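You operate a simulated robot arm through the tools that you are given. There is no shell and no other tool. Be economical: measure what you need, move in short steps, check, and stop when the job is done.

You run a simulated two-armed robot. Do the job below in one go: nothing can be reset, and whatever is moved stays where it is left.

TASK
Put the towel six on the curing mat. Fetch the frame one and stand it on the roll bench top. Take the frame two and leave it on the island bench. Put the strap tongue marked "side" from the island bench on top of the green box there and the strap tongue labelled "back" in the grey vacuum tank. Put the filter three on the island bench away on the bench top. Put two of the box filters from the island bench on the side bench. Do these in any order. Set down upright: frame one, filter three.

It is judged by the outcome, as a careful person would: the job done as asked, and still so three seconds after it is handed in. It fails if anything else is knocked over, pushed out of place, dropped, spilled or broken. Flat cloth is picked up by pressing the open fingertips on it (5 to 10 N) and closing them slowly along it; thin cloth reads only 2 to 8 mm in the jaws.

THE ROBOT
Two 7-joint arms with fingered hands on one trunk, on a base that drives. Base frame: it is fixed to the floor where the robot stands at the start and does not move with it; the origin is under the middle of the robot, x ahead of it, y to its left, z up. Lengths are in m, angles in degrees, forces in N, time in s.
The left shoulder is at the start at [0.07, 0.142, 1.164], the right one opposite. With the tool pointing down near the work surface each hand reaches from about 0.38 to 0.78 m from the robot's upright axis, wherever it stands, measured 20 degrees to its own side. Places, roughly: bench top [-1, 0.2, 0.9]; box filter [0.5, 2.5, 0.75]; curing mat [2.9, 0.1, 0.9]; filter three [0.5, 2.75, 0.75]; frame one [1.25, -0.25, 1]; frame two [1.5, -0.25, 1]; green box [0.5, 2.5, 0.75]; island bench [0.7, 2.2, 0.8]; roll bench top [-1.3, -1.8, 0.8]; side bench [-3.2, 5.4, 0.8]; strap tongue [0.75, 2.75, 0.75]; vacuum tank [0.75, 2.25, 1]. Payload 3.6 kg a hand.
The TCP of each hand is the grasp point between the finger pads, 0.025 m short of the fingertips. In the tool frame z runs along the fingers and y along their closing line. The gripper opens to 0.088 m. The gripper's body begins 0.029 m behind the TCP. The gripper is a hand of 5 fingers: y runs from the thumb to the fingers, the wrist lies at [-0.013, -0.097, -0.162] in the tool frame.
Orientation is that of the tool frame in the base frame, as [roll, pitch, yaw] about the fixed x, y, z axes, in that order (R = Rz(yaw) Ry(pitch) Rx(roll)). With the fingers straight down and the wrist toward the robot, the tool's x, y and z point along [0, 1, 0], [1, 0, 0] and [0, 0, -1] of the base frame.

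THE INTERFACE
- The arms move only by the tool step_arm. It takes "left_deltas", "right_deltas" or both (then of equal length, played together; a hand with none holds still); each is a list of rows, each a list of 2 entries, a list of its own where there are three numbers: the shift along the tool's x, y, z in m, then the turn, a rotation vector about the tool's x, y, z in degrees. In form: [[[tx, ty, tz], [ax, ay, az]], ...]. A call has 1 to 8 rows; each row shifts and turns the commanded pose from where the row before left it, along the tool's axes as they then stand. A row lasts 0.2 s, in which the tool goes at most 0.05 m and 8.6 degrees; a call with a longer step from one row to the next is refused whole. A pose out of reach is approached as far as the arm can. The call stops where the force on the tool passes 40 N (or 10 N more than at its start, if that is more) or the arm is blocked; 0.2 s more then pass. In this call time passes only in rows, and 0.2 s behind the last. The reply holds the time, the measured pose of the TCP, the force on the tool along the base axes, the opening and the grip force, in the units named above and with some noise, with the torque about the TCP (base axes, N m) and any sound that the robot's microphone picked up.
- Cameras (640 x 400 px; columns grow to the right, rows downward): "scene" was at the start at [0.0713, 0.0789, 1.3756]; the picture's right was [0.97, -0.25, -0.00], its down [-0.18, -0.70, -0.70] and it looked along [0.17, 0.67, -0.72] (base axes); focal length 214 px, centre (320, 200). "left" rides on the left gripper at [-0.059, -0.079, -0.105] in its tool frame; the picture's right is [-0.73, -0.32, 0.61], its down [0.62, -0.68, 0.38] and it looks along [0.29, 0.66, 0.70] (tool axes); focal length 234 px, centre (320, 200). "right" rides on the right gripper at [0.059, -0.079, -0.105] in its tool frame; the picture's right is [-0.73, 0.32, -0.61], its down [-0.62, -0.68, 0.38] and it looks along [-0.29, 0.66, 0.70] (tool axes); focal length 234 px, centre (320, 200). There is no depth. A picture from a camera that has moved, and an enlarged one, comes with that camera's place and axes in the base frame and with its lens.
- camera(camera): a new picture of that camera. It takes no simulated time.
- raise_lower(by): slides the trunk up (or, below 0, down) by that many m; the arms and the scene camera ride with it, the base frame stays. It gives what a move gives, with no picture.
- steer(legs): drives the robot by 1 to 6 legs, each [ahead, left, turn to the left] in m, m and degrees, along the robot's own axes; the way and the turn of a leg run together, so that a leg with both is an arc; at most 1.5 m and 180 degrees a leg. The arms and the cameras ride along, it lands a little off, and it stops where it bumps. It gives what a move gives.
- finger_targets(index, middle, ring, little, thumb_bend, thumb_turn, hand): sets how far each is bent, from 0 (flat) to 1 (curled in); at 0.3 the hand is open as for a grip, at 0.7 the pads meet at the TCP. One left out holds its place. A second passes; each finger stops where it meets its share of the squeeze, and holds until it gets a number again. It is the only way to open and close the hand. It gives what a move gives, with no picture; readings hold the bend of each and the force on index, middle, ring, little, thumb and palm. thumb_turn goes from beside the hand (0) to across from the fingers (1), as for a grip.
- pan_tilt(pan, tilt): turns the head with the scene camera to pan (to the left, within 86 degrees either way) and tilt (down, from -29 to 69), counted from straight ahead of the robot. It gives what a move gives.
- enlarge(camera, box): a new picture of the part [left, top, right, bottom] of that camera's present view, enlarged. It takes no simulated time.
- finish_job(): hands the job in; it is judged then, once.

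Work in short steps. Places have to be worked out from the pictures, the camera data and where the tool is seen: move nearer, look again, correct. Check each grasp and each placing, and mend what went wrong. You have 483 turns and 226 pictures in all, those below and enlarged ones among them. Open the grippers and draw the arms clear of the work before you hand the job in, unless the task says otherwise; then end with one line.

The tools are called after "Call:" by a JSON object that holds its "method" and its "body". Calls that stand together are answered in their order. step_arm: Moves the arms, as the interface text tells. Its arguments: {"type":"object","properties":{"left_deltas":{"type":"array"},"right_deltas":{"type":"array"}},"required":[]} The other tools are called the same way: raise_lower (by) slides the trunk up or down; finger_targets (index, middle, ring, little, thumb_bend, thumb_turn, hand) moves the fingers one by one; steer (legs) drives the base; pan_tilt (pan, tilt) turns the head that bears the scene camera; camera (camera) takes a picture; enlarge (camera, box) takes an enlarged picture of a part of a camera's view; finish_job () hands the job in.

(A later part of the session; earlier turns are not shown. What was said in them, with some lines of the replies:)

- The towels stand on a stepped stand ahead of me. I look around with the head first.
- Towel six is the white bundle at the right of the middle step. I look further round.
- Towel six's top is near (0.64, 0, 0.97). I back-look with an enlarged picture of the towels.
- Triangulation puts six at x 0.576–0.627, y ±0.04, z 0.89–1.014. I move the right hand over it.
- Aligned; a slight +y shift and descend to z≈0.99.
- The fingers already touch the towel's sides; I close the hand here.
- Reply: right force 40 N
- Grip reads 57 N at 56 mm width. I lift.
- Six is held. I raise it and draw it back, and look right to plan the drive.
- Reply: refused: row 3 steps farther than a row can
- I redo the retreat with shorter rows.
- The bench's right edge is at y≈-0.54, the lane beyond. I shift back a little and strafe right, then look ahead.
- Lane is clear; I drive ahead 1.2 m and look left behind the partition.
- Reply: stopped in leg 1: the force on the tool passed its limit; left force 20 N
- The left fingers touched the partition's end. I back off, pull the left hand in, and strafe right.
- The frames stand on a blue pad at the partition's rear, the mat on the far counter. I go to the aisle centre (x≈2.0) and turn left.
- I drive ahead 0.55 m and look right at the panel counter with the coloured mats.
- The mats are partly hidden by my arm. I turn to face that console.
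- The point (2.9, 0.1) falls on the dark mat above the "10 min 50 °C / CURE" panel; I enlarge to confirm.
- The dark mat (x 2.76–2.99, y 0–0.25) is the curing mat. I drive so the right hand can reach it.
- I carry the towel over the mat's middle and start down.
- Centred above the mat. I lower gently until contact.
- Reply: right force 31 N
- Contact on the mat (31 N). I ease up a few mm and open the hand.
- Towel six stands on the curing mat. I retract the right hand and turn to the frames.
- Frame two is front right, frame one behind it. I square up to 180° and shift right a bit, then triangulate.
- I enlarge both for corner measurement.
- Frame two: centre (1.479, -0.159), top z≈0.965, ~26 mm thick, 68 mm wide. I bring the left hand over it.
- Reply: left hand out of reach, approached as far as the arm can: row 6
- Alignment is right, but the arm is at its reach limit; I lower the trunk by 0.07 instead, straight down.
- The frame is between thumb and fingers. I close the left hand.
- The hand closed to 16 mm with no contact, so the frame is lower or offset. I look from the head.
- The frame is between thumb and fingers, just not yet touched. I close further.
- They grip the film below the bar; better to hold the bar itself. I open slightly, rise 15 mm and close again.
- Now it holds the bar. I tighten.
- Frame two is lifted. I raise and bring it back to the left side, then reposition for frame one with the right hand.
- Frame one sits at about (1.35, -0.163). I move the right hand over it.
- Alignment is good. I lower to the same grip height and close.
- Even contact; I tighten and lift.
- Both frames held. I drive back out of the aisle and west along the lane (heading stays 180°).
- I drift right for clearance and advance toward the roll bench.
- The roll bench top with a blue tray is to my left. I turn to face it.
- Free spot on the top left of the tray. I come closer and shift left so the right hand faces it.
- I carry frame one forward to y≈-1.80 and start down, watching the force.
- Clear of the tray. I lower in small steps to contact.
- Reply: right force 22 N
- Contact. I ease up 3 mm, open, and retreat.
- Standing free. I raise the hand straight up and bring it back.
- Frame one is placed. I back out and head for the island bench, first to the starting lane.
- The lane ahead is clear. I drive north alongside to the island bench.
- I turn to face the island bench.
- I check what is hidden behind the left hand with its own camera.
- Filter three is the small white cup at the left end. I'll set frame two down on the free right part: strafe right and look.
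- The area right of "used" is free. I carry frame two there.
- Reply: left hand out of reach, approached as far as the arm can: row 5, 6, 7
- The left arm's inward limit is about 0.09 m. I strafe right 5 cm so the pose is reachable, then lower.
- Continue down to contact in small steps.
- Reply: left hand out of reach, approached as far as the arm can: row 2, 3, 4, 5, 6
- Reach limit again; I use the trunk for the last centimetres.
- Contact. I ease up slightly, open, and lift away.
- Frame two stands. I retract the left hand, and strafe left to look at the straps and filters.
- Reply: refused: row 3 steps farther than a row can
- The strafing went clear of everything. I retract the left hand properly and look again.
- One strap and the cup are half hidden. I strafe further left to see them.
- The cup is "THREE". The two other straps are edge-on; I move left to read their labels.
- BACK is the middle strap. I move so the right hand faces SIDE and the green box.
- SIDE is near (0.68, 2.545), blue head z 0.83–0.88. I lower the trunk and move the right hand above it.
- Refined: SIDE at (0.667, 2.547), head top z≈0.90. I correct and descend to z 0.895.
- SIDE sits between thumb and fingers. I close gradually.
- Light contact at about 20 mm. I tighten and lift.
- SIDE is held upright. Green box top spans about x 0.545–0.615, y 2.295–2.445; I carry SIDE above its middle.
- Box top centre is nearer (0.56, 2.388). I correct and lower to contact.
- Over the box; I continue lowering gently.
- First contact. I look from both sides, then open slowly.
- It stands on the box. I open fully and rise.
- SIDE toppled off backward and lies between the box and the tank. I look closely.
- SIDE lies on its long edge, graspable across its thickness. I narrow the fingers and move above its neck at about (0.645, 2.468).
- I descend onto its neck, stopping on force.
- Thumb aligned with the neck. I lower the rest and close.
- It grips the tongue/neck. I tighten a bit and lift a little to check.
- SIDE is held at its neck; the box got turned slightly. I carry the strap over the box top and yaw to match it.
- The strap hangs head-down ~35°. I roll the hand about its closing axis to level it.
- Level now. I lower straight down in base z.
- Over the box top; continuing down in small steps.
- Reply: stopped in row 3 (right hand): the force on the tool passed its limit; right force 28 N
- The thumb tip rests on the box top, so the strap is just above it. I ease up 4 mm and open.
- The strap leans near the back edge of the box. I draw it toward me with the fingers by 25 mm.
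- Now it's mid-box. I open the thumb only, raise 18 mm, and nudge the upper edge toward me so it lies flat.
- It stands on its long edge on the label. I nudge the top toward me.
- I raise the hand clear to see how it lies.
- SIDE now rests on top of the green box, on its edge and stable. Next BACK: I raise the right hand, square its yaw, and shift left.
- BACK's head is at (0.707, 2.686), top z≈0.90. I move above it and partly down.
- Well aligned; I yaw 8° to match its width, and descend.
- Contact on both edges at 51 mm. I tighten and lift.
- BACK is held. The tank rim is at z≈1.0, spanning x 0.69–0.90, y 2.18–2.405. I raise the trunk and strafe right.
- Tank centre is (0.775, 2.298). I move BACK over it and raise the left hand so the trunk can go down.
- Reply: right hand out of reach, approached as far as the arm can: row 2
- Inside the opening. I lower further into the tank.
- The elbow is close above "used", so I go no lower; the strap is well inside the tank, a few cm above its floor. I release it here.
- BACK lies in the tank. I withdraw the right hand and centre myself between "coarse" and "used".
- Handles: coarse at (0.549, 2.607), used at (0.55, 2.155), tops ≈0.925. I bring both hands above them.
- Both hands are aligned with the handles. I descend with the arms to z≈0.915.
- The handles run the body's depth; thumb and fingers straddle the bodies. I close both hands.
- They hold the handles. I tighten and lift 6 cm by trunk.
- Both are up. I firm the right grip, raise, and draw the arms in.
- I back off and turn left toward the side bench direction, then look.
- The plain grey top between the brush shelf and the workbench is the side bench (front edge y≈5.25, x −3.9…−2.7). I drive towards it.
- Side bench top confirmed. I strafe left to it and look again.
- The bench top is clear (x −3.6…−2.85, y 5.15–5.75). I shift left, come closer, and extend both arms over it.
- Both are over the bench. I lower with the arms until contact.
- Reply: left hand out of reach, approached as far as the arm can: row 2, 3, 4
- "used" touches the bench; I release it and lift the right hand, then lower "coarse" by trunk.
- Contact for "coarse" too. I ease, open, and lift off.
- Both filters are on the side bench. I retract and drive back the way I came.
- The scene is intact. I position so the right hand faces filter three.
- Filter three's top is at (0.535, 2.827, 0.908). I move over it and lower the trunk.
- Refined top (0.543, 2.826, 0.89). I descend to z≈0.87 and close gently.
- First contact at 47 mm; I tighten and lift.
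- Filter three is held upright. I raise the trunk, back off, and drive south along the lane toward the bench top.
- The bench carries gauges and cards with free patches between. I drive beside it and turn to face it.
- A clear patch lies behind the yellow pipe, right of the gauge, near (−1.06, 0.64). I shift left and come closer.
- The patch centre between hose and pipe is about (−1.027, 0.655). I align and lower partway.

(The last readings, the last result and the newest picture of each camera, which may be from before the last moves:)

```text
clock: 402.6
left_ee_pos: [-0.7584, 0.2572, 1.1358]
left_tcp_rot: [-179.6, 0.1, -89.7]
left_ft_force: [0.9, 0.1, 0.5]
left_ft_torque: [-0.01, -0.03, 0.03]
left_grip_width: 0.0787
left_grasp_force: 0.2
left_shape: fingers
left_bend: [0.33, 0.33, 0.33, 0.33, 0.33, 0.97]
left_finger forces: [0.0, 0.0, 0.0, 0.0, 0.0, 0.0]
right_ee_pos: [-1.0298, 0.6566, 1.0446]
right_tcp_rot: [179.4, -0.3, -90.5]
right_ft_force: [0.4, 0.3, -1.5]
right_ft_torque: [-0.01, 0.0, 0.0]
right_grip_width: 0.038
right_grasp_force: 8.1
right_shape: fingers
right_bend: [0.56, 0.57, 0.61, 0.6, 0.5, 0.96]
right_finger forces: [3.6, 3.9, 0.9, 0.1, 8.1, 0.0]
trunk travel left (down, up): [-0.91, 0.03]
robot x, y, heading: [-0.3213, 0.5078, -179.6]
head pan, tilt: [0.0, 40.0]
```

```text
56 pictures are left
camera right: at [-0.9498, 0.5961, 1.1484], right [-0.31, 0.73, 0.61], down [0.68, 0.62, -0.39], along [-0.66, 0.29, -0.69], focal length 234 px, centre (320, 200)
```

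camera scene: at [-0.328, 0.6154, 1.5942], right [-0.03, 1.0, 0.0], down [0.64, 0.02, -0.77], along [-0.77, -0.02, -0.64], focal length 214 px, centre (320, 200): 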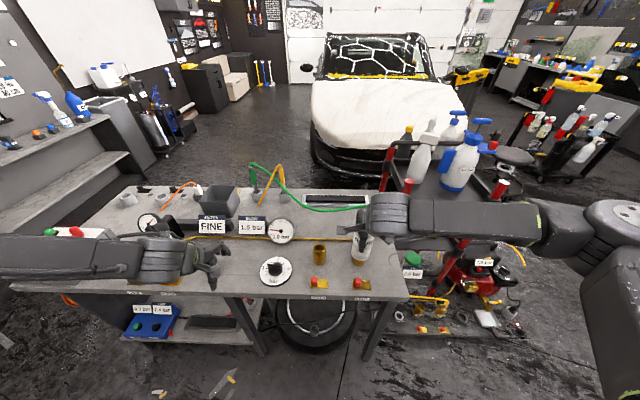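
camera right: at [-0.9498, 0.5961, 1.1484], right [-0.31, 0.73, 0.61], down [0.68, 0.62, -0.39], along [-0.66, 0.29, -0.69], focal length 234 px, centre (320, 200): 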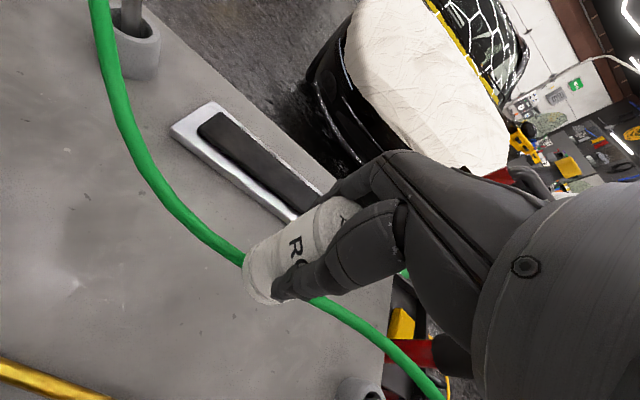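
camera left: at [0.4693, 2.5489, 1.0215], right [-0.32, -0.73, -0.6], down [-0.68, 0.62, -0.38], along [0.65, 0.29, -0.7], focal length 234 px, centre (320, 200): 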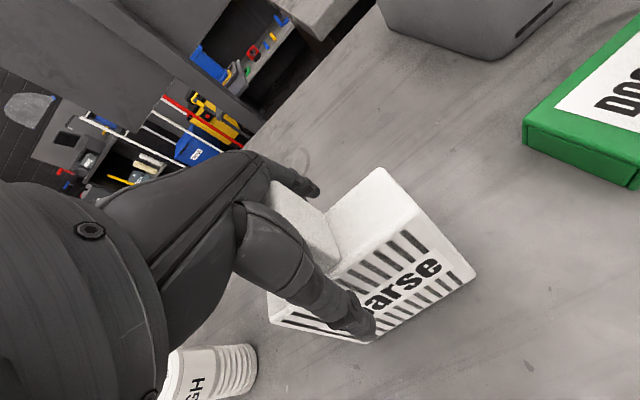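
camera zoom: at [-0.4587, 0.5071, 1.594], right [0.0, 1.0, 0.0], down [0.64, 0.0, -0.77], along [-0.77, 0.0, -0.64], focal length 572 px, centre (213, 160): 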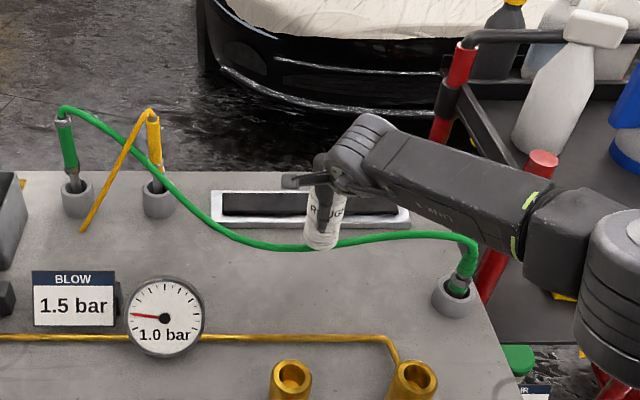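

The hose is close behind, so I shift 30 mm toward me (x≈−1.0), then lower further and check.

Call:
{"method": "step_arm", "body": {"right_deltas": [[[0, -0.03, 0], [0, 0, 0]], [[0, 0, 0.03], [0, 0, 0]], [[0, 0, 0.02], [0, 0, 0]]]}}

Call:
{"method": "enlarge", "body": {"camera": "scene", "box": [280, 160, 420, 290]}}

Call:
{"method": "camera", "body": {"camera": "right"}}

```text
clock: 403.4
left_ee_pos: [-0.7599, 0.2561, 1.135]
left_tcp_rot: [-179.7, 0.2, -89.8]
left_ft_force: [-0.2, 0.8, 0.6]
left_ft_torque: [0.0, -0.03, -0.02]
left_grip_width: 0.0784
left_grasp_force: 0.1
left_shape: fingers
left_bend: [0.33, 0.33, 0.33, 0.33, 0.33, 0.97]
left_finger forces: [0.0, 0.0, 0.0, 0.1, 0.1, 0.0]
right_ee_pos: [-1.001, 0.6547, 0.9949]
right_tcp_rot: [179.4, -0.2, -90.5]
right_ft_force: [0.2, 0.1, -1.2]
right_ft_torque: [0.02, 0.02, -0.02]
right_grip_width: 0.0383
right_grasp_force: 7.9
right_shape: fingers
right_bend: [0.56, 0.57, 0.61, 0.6, 0.5, 0.96]
right_finger forces: [3.4, 3.9, 0.8, 0.1, 8.0, 0.0]
trunk travel left (down, up): [-0.91, 0.03]
robot x, y, heading: [-0.3256, 0.5042, -179.8]
head pan, tilt: [0.0, 40.0]
```

```text
3.08 times, centred on (350, 225) of scene
camera zoom: at [-0.4587, 0.5065, 1.594], right [0.0, 1.0, 0.0], down [0.64, 0.0, -0.77], along [-0.77, 0.0, -0.64], focal length 660 px, centre (228, 123)
```

zoom: 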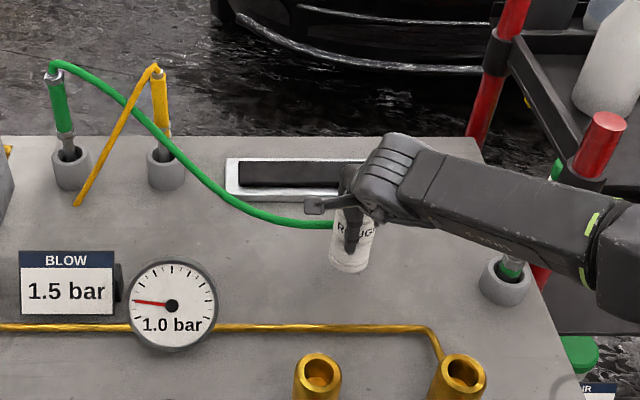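

```text
54 pictures are left
camera right: at [-0.9195, 0.5946, 1.0987], right [-0.31, 0.73, 0.61], down [0.68, 0.62, -0.39], along [-0.66, 0.29, -0.69], focal length 234 px, centre (320, 200)
```

right: 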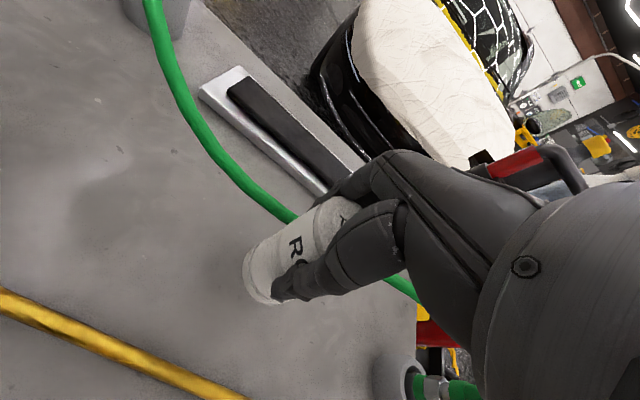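

Clear of hose and pipe. I lower to contact.

Call:
{"method": "step_arm", "body": {"right_deltas": [[[0, 0, 0.015], [0, 0, 0]], [[0, 0, 0.01], [0, 0, 0]], [[0, 0, 0.008], [0, 0, 0]], [[0, 0, 0.006], [0, 0, 0]]]}}

Call:
{"method": "camera", "body": {"camera": "right"}}

```text
clock: 404.4
left_ee_pos: [-0.7592, 0.2569, 1.1356]
left_tcp_rot: [-179.6, 0.1, -89.8]
left_ft_force: [-1.0, 0.2, 0.2]
left_ft_torque: [-0.01, -0.01, -0.02]
left_grip_width: 0.0784
left_grasp_force: 0.0
left_shape: fingers
left_bend: [0.33, 0.33, 0.33, 0.33, 0.33, 0.97]
left_finger forces: [0.0, 0.0, 0.1, 0.0, 0.1, 0.1]
right_ee_pos: [-0.9979, 0.6536, 0.9555]
right_tcp_rot: [179.3, -0.2, -90.5]
right_ft_force: [-0.2, -0.9, -0.7]
right_ft_torque: [-0.03, 0.01, 0.02]
right_grip_width: 0.0384
right_grasp_force: 8.2
right_shape: fingers
right_bend: [0.56, 0.57, 0.61, 0.6, 0.5, 0.96]
right_finger forces: [3.5, 3.8, 0.8, 0.1, 7.9, 0.0]
trunk travel left (down, up): [-0.91, 0.03]
robot x, y, heading: [-0.3262, 0.507, -179.8]
head pan, tilt: [0.0, 40.0]
```

```text
53 pictures are left
camera right: at [-0.9185, 0.5945, 1.0604], right [-0.31, 0.73, 0.61], down [0.68, 0.62, -0.39], along [-0.66, 0.29, -0.69], focal length 234 px, centre (320, 200)
```

right: 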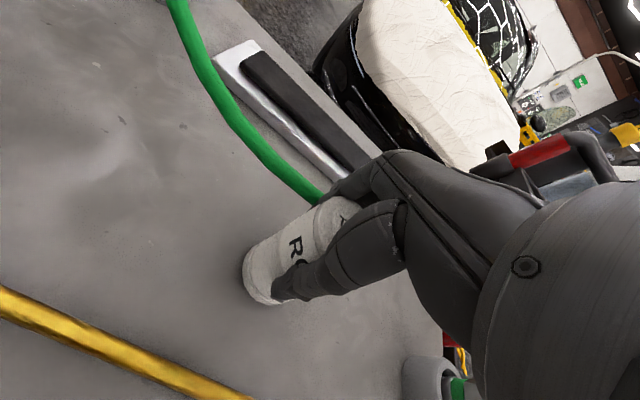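

Call:
{"method": "step_arm", "body": {"right_deltas": [[[0, 0, 0.008], [0, 0, 0]], [[0, 0, 0.006], [0, 0, 0]], [[0, 0, 0.006], [0, 0, 0]], [[0, 0, 0.005], [0, 0, 0]], [[0, 0, 0.005], [0, 0, 0]]]}}

```text
clock: 405.6
left_ee_pos: [-0.7523, 0.256, 1.1378]
left_tcp_rot: [180.0, 0.1, -89.7]
left_ft_force: [0.4, 0.0, -0.3]
left_ft_torque: [0.01, -0.01, 0.03]
left_grip_width: 0.0787
left_grasp_force: 0.0
left_shape: fingers
left_bend: [0.33, 0.33, 0.33, 0.33, 0.33, 0.97]
left_finger forces: [0.0, 0.0, 0.0, 0.0, 0.0, 0.0]
right_ee_pos: [-0.9959, 0.6515, 0.9332]
right_tcp_rot: [178.9, -0.1, -90.6]
right_ft_force: [-1.1, -2.4, 35.8]
right_ft_torque: [0.44, 0.75, 0.01]
right_grip_width: 0.0344
right_grasp_force: 23.6
right_shape: fingers
right_bend: [0.58, 0.55, 0.58, 0.6, 0.53, 0.96]
right_finger forces: [4.2, 13.2, 6.4, 0.0, 22.8, 0.0]
trunk travel left (down, up): [-0.91, 0.03]
robot x, y, heading: [-0.3225, 0.506, -179.7]
head pan, tilt: [0.0, 40.0]
```

Contact. I ease up 5 mm, check it's upright, then open.

Call:
{"method": "step_arm", "body": {"right_deltas": [[[0, 0, -0.006], [0, 0, 0]]]}}

Call:
{"method": "camera", "body": {"camera": "right"}}

```text
clock: 406.1
left_ee_pos: [-0.7567, 0.257, 1.1344]
left_tcp_rot: [-179.9, 0.1, -89.9]
left_ft_force: [-0.3, -0.6, -0.7]
left_ft_torque: [0.05, 0.01, -0.03]
left_grip_width: 0.0786
left_grasp_force: 0.1
left_shape: fingers
left_bend: [0.33, 0.33, 0.33, 0.33, 0.33, 0.97]
left_finger forces: [0.0, 0.0, 0.1, 0.1, 0.0, 0.0]
right_ee_pos: [-0.9969, 0.6527, 0.9341]
right_tcp_rot: [179.5, 0.0, -90.6]
right_ft_force: [-1.7, -2.8, 15.4]
right_ft_torque: [0.16, 0.37, 0.03]
right_grip_width: 0.0343
right_grasp_force: 19.3
right_shape: fingers
right_bend: [0.58, 0.55, 0.58, 0.6, 0.52, 0.96]
right_finger forces: [3.7, 10.8, 5.1, 0.1, 18.4, 0.0]
trunk travel left (down, up): [-0.91, 0.03]
robot x, y, heading: [-0.3261, 0.509, -179.5]
head pan, tilt: [0.0, 40.0]
```

```text
52 pictures are left
camera right: at [-0.9163, 0.5923, 1.0374], right [-0.31, 0.73, 0.61], down [0.68, 0.62, -0.39], along [-0.66, 0.29, -0.69], focal length 234 px, centre (320, 200)
```

right: 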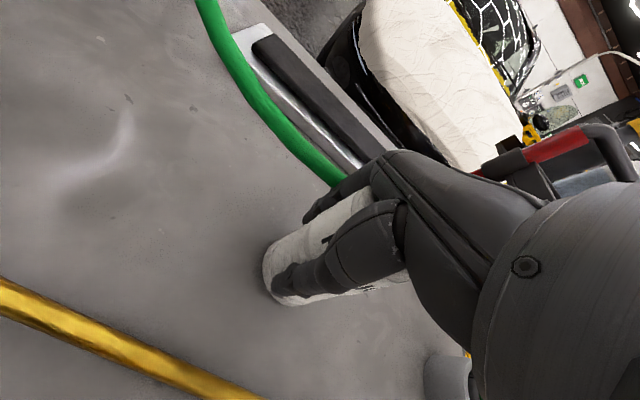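

Call:
{"method": "step_arm", "body": {"right_deltas": [[[0, 0, -0.004], [0, 0, 0]]]}}

Call:
{"method": "enlarge", "body": {"camera": "scene", "box": [300, 180, 400, 270]}}

```text
clock: 406.4
left_ee_pos: [-0.7598, 0.258, 1.1361]
left_tcp_rot: [-179.7, 0.1, -89.7]
left_ft_force: [0.9, -1.2, 0.3]
left_ft_torque: [0.03, 0.01, -0.02]
left_grip_width: 0.0787
left_grasp_force: 0.1
left_shape: fingers
left_bend: [0.33, 0.33, 0.33, 0.33, 0.33, 0.97]
left_finger forces: [0.0, 0.1, 0.0, 0.1, 0.0, 0.1]
right_ee_pos: [-0.9964, 0.6534, 0.9347]
right_tcp_rot: [179.6, -0.2, -90.7]
right_ft_force: [0.4, 0.0, 0.3]
right_ft_torque: [-0.02, 0.0, -0.02]
right_grip_width: 0.0344
right_grasp_force: 14.9
right_shape: fingers
right_bend: [0.58, 0.56, 0.58, 0.6, 0.51, 0.96]
right_finger forces: [2.8, 8.1, 4.2, 0.0, 14.7, 0.0]
trunk travel left (down, up): [-0.91, 0.03]
robot x, y, heading: [-0.3203, 0.509, -179.6]
head pan, tilt: [0.0, 40.0]
```

```text
4.44 times, centred on (350, 225) of scene
camera zoom: at [-0.4586, 0.508, 1.5937], right [0.0, 1.0, 0.0], down [0.64, 0.0, -0.77], along [-0.77, 0.0, -0.64], focal length 953 px, centre (187, 89)
```

zoom: 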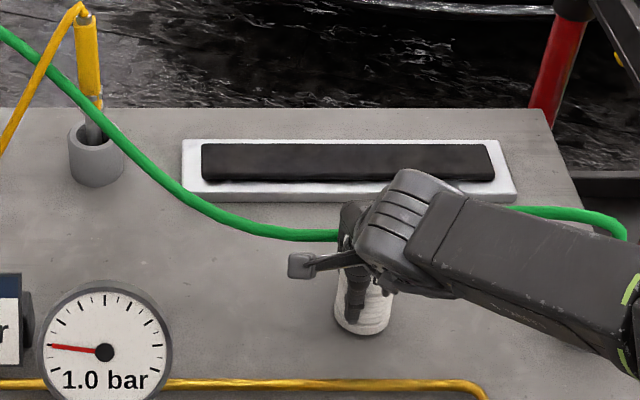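

Unloaded and looking upright. I open a little first, then fully.

Call:
{"method": "finger_targets", "body": {"hand": "right", "index": 0.47, "middle": 0.47, "ring": 0.47, "little": 0.47, "thumb_bend": 0.46}}

Call:
{"method": "finger_targets", "body": {"hand": "right", "index": 0.36, "middle": 0.36, "ring": 0.36, "little": 0.36, "thumb_bend": 0.34}}

Call:
{"method": "camera", "body": {"camera": "right"}}

Call:
{"method": "enlarge", "body": {"camera": "scene", "box": [300, 180, 400, 270]}}

```text
clock: 407.4
left_ee_pos: [-0.7589, 0.2576, 1.136]
left_tcp_rot: [-179.7, 0.0, -89.9]
left_ft_force: [0.8, -0.7, 1.0]
left_ft_torque: [-0.04, -0.02, 0.01]
left_grip_width: 0.0784
left_grasp_force: 0.1
left_shape: fingers
left_bend: [0.33, 0.33, 0.33, 0.33, 0.33, 0.97]
left_finger forces: [0.0, 0.0, 0.0, 0.0, 0.0, 0.1]
right_ee_pos: [-0.9988, 0.6523, 0.9364]
right_tcp_rot: [179.4, -0.2, -90.5]
right_ft_force: [-0.8, 0.3, -0.5]
right_ft_torque: [0.05, 0.0, -0.02]
right_grip_width: 0.0498
right_grasp_force: 1.7
right_shape: fingers
right_bend: [0.47, 0.47, 0.47, 0.47, 0.46, 0.97]
right_finger forces: [0.4, 1.5, 0.3, 0.0, 1.9, 0.1]
trunk travel left (down, up): [-0.91, 0.03]
robot x, y, heading: [-0.3263, 0.5063, -179.6]
head pan, tilt: [0.0, 40.0]
```

```text
clock: 408.4
left_ee_pos: [-0.7578, 0.2568, 1.135]
left_tcp_rot: [-179.8, 0.1, -89.8]
left_ft_force: [-0.2, -0.5, 0.1]
left_ft_torque: [0.0, 0.01, 0.0]
left_grip_width: 0.0787
left_grasp_force: 0.0
left_shape: fingers
left_bend: [0.33, 0.33, 0.33, 0.33, 0.33, 0.97]
left_finger forces: [0.0, 0.0, 0.0, 0.1, 0.1, 0.1]
right_ee_pos: [-0.9986, 0.6539, 0.9374]
right_tcp_rot: [179.4, -0.2, -90.4]
right_ft_force: [0.1, 0.4, 0.6]
right_ft_torque: [0.01, 0.02, -0.03]
right_grip_width: 0.0737
right_grasp_force: 0.3
right_shape: fingers
right_bend: [0.36, 0.36, 0.36, 0.36, 0.34, 0.97]
right_finger forces: [0.0, 0.0, 0.0, 0.1, 0.2, 0.0]
trunk travel left (down, up): [-0.91, 0.03]
robot x, y, heading: [-0.3231, 0.5087, -179.8]
head pan, tilt: [0.0, 40.0]
```

```text
50 pictures are left
camera right: at [-0.9175, 0.5929, 1.0412], right [-0.31, 0.73, 0.61], down [0.68, 0.62, -0.39], along [-0.66, 0.29, -0.69], focal length 234 px, centre (320, 200)
```

right: 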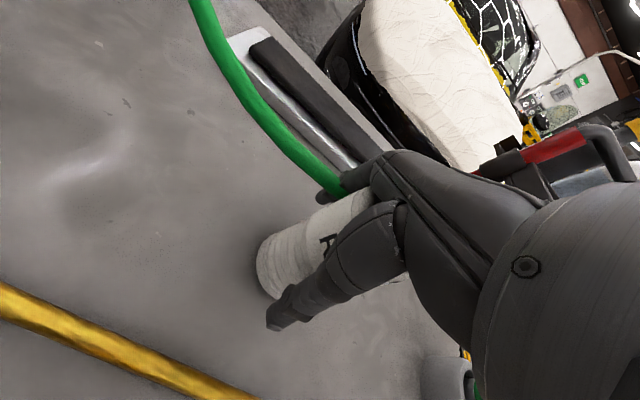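

```text
4.44 times, centred on (350, 225) of scene
camera zoom: at [-0.4574, 0.5074, 1.5941], right [0.0, 1.0, 0.0], down [0.64, 0.0, -0.77], along [-0.77, 0.0, -0.64], focal length 953 px, centre (187, 89)
```

zoom: 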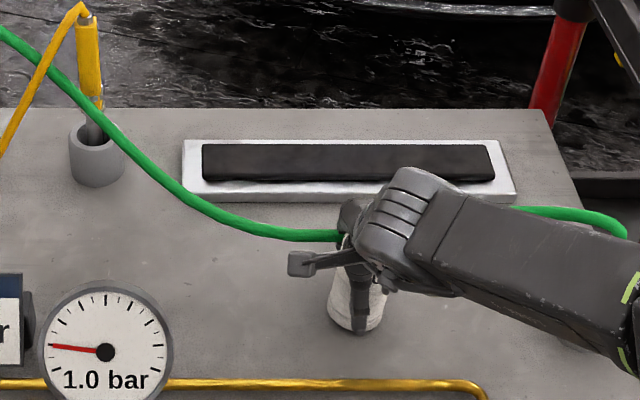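

It stands. I raise the hand straight up slowly.

Call:
{"method": "step_arm", "body": {"right_deltas": [[[0, 0.001, -0.015], [0, 0, 0]], [[0, 0, -0.025], [0, 0, 0]], [[0, 0, -0.04], [0, 0, 0]], [[0, 0, -0.045], [0, 0, 0]], [[0, 0, -0.045], [0, 0, 0]], [[0, -0.045, -0.01], [0, 0, 0]], [[0, -0.045, 0], [0, 0, 0]], [[0, -0.045, 0], [0, 0, 0]]]}}

Call:
{"method": "enlarge", "body": {"camera": "scene", "box": [220, 150, 440, 310]}}

```text
clock: 410.2
left_ee_pos: [-0.7581, 0.2569, 1.1373]
left_tcp_rot: [-179.8, 0.1, -89.9]
left_ft_force: [0.0, -0.6, 0.1]
left_ft_torque: [0.01, -0.01, 0.02]
left_grip_width: 0.0787
left_grasp_force: 0.1
left_shape: fingers
left_bend: [0.33, 0.33, 0.33, 0.33, 0.33, 0.97]
left_finger forces: [0.1, 0.0, 0.1, 0.1, 0.0, 0.0]
right_ee_pos: [-0.8633, 0.6563, 1.1128]
right_tcp_rot: [179.3, -0.3, -90.6]
right_ft_force: [0.0, -0.4, 0.6]
right_ft_torque: [-0.04, 0.02, -0.06]
right_grip_width: 0.0738
right_grasp_force: 0.1
right_shape: fingers
right_bend: [0.36, 0.36, 0.36, 0.36, 0.34, 0.97]
right_finger forces: [0.1, 0.0, 0.0, 0.0, 0.0, 0.0]
trunk travel left (down, up): [-0.91, 0.03]
robot x, y, heading: [-0.3204, 0.5064, -180.1]
head pan, tilt: [0.0, 40.0]
```

```text
2.50 times, centred on (330, 230) of scene
camera zoom: at [-0.4563, 0.5076, 1.5943], right [0.0, 1.0, 0.0], down [0.64, 0.0, -0.77], along [-0.77, 0.0, -0.64], focal length 536 px, centre (295, 125)
```

zoom: 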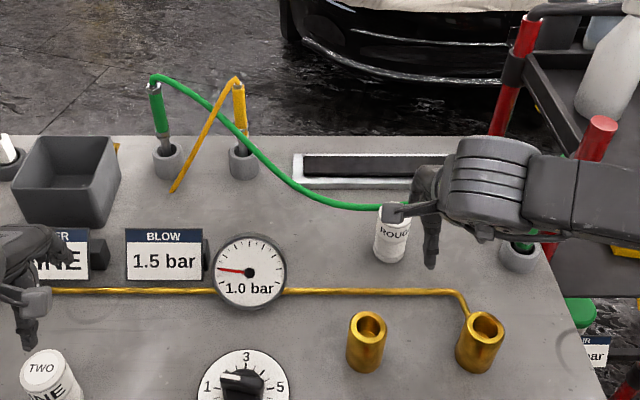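

Filter three stands upright on the bench top. I back clear and take a last look before handing in.

Call:
{"method": "steer", "body": {"legs": [[-0.25, 0, 0]]}}

Call:
{"method": "enlarge", "body": {"camera": "scene", "box": [200, 120, 440, 290]}}

Call:
{"method": "pan_tilt", "body": {"pan": -86, "tilt": 20}}

Call:
{"method": "camera", "body": {"camera": "scene"}}

```text
clock: 412.1
left_ee_pos: [-0.5147, 0.2584, 1.1345]
left_tcp_rot: [-179.6, 0.1, -89.9]
left_ft_force: [1.0, 0.3, -0.3]
left_ft_torque: [0.05, 0.0, 0.01]
left_grip_width: 0.0784
left_grasp_force: 0.0
left_shape: fingers
left_bend: [0.33, 0.33, 0.33, 0.33, 0.33, 0.97]
left_finger forces: [0.0, 0.0, 0.0, 0.0, 0.0, 0.0]
right_ee_pos: [-0.6203, 0.6578, 1.1118]
right_tcp_rot: [179.5, -0.2, -90.7]
right_ft_force: [0.1, 0.2, 0.2]
right_ft_torque: [0.01, 0.0, -0.02]
right_grip_width: 0.0741
right_grasp_force: 0.0
right_shape: fingers
right_bend: [0.36, 0.36, 0.36, 0.36, 0.34, 0.97]
right_finger forces: [0.0, 0.0, 0.0, 0.1, 0.0, 0.1]
trunk travel left (down, up): [-0.91, 0.03]
robot x, y, heading: [-0.0775, 0.505, -179.9]
head pan, tilt: [0.0, 40.0]
```

```text
2.35 times, centred on (320, 205) of scene
camera zoom: at [-0.2145, 0.5084, 1.5938], right [0.0, 1.0, 0.0], down [0.64, 0.0, -0.76], along [-0.76, 0.0, -0.64], focal length 505 px, centre (320, 188)
```

zoom: 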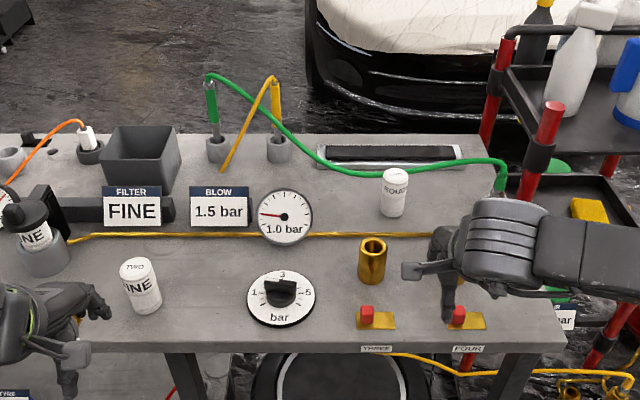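

```text
clock: 413.6
left_ee_pos: [-0.5131, 0.2599, 1.136]
left_tcp_rot: [-179.7, 0.1, -89.9]
left_ft_force: [0.3, -0.2, 0.4]
left_ft_torque: [0.02, -0.03, 0.02]
left_grip_width: 0.0787
left_grasp_force: 0.1
left_shape: fingers
left_bend: [0.33, 0.33, 0.33, 0.33, 0.33, 0.97]
left_finger forces: [0.1, 0.0, 0.0, 0.1, 0.1, 0.0]
right_ee_pos: [-0.6192, 0.6578, 1.1126]
right_tcp_rot: [179.4, -0.2, -90.7]
right_ft_force: [0.1, 0.0, -0.2]
right_ft_torque: [0.01, 0.01, 0.0]
right_grip_width: 0.074
right_grasp_force: 0.0
right_shape: fingers
right_bend: [0.36, 0.36, 0.36, 0.36, 0.34, 0.97]
right_finger forces: [0.0, 0.1, 0.0, 0.0, 0.1, 0.2]
trunk travel left (down, up): [-0.91, 0.03]
robot x, y, heading: [-0.0775, 0.5051, -179.9]
head pan, tilt: [-85.9, 20.0]
```

```text
46 pictures are left
camera scene: at [-0.1332, 0.6014, 1.6255], right [1.0, 0.07, 0.0], down [0.03, -0.34, -0.94], along [-0.07, 0.94, -0.34], focal length 214 px, centre (320, 200)
```

scene: 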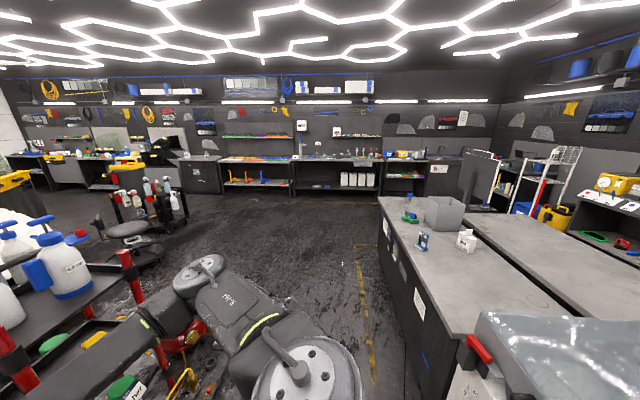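

Call:
{"method": "enlarge", "body": {"camera": "scene", "box": [370, 180, 500, 270]}}

```text
4.44 times, centred on (435, 225) of scene
camera zoom: at [-0.1332, 0.6014, 1.6255], right [1.0, 0.07, 0.0], down [0.03, -0.34, -0.94], along [-0.07, 0.94, -0.34], focal length 953 px, centre (-191, 89)
```

zoom: 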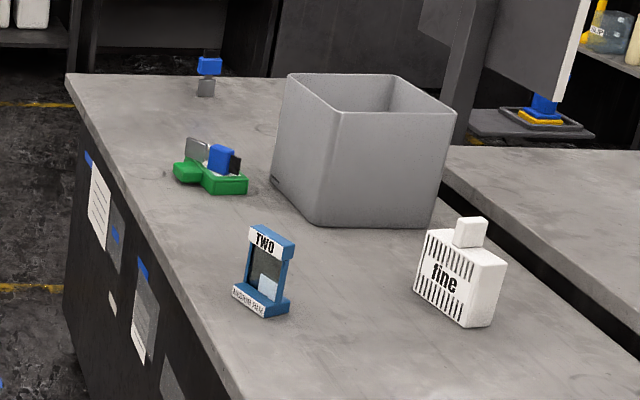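

All placings hold: SIDE is on the green box, frame two stands, and BACK is in the tank. The hands are open and clear, so I hand in.

Call:
{"method": "finish_job", "body": {}}

```text
The job is handed in.
```

Everything on the list was placed as asked and the job is handed in; one slip on the way was that strap "side" fell off the green box once and I put it back, leaving the box turned slightly from where it was.
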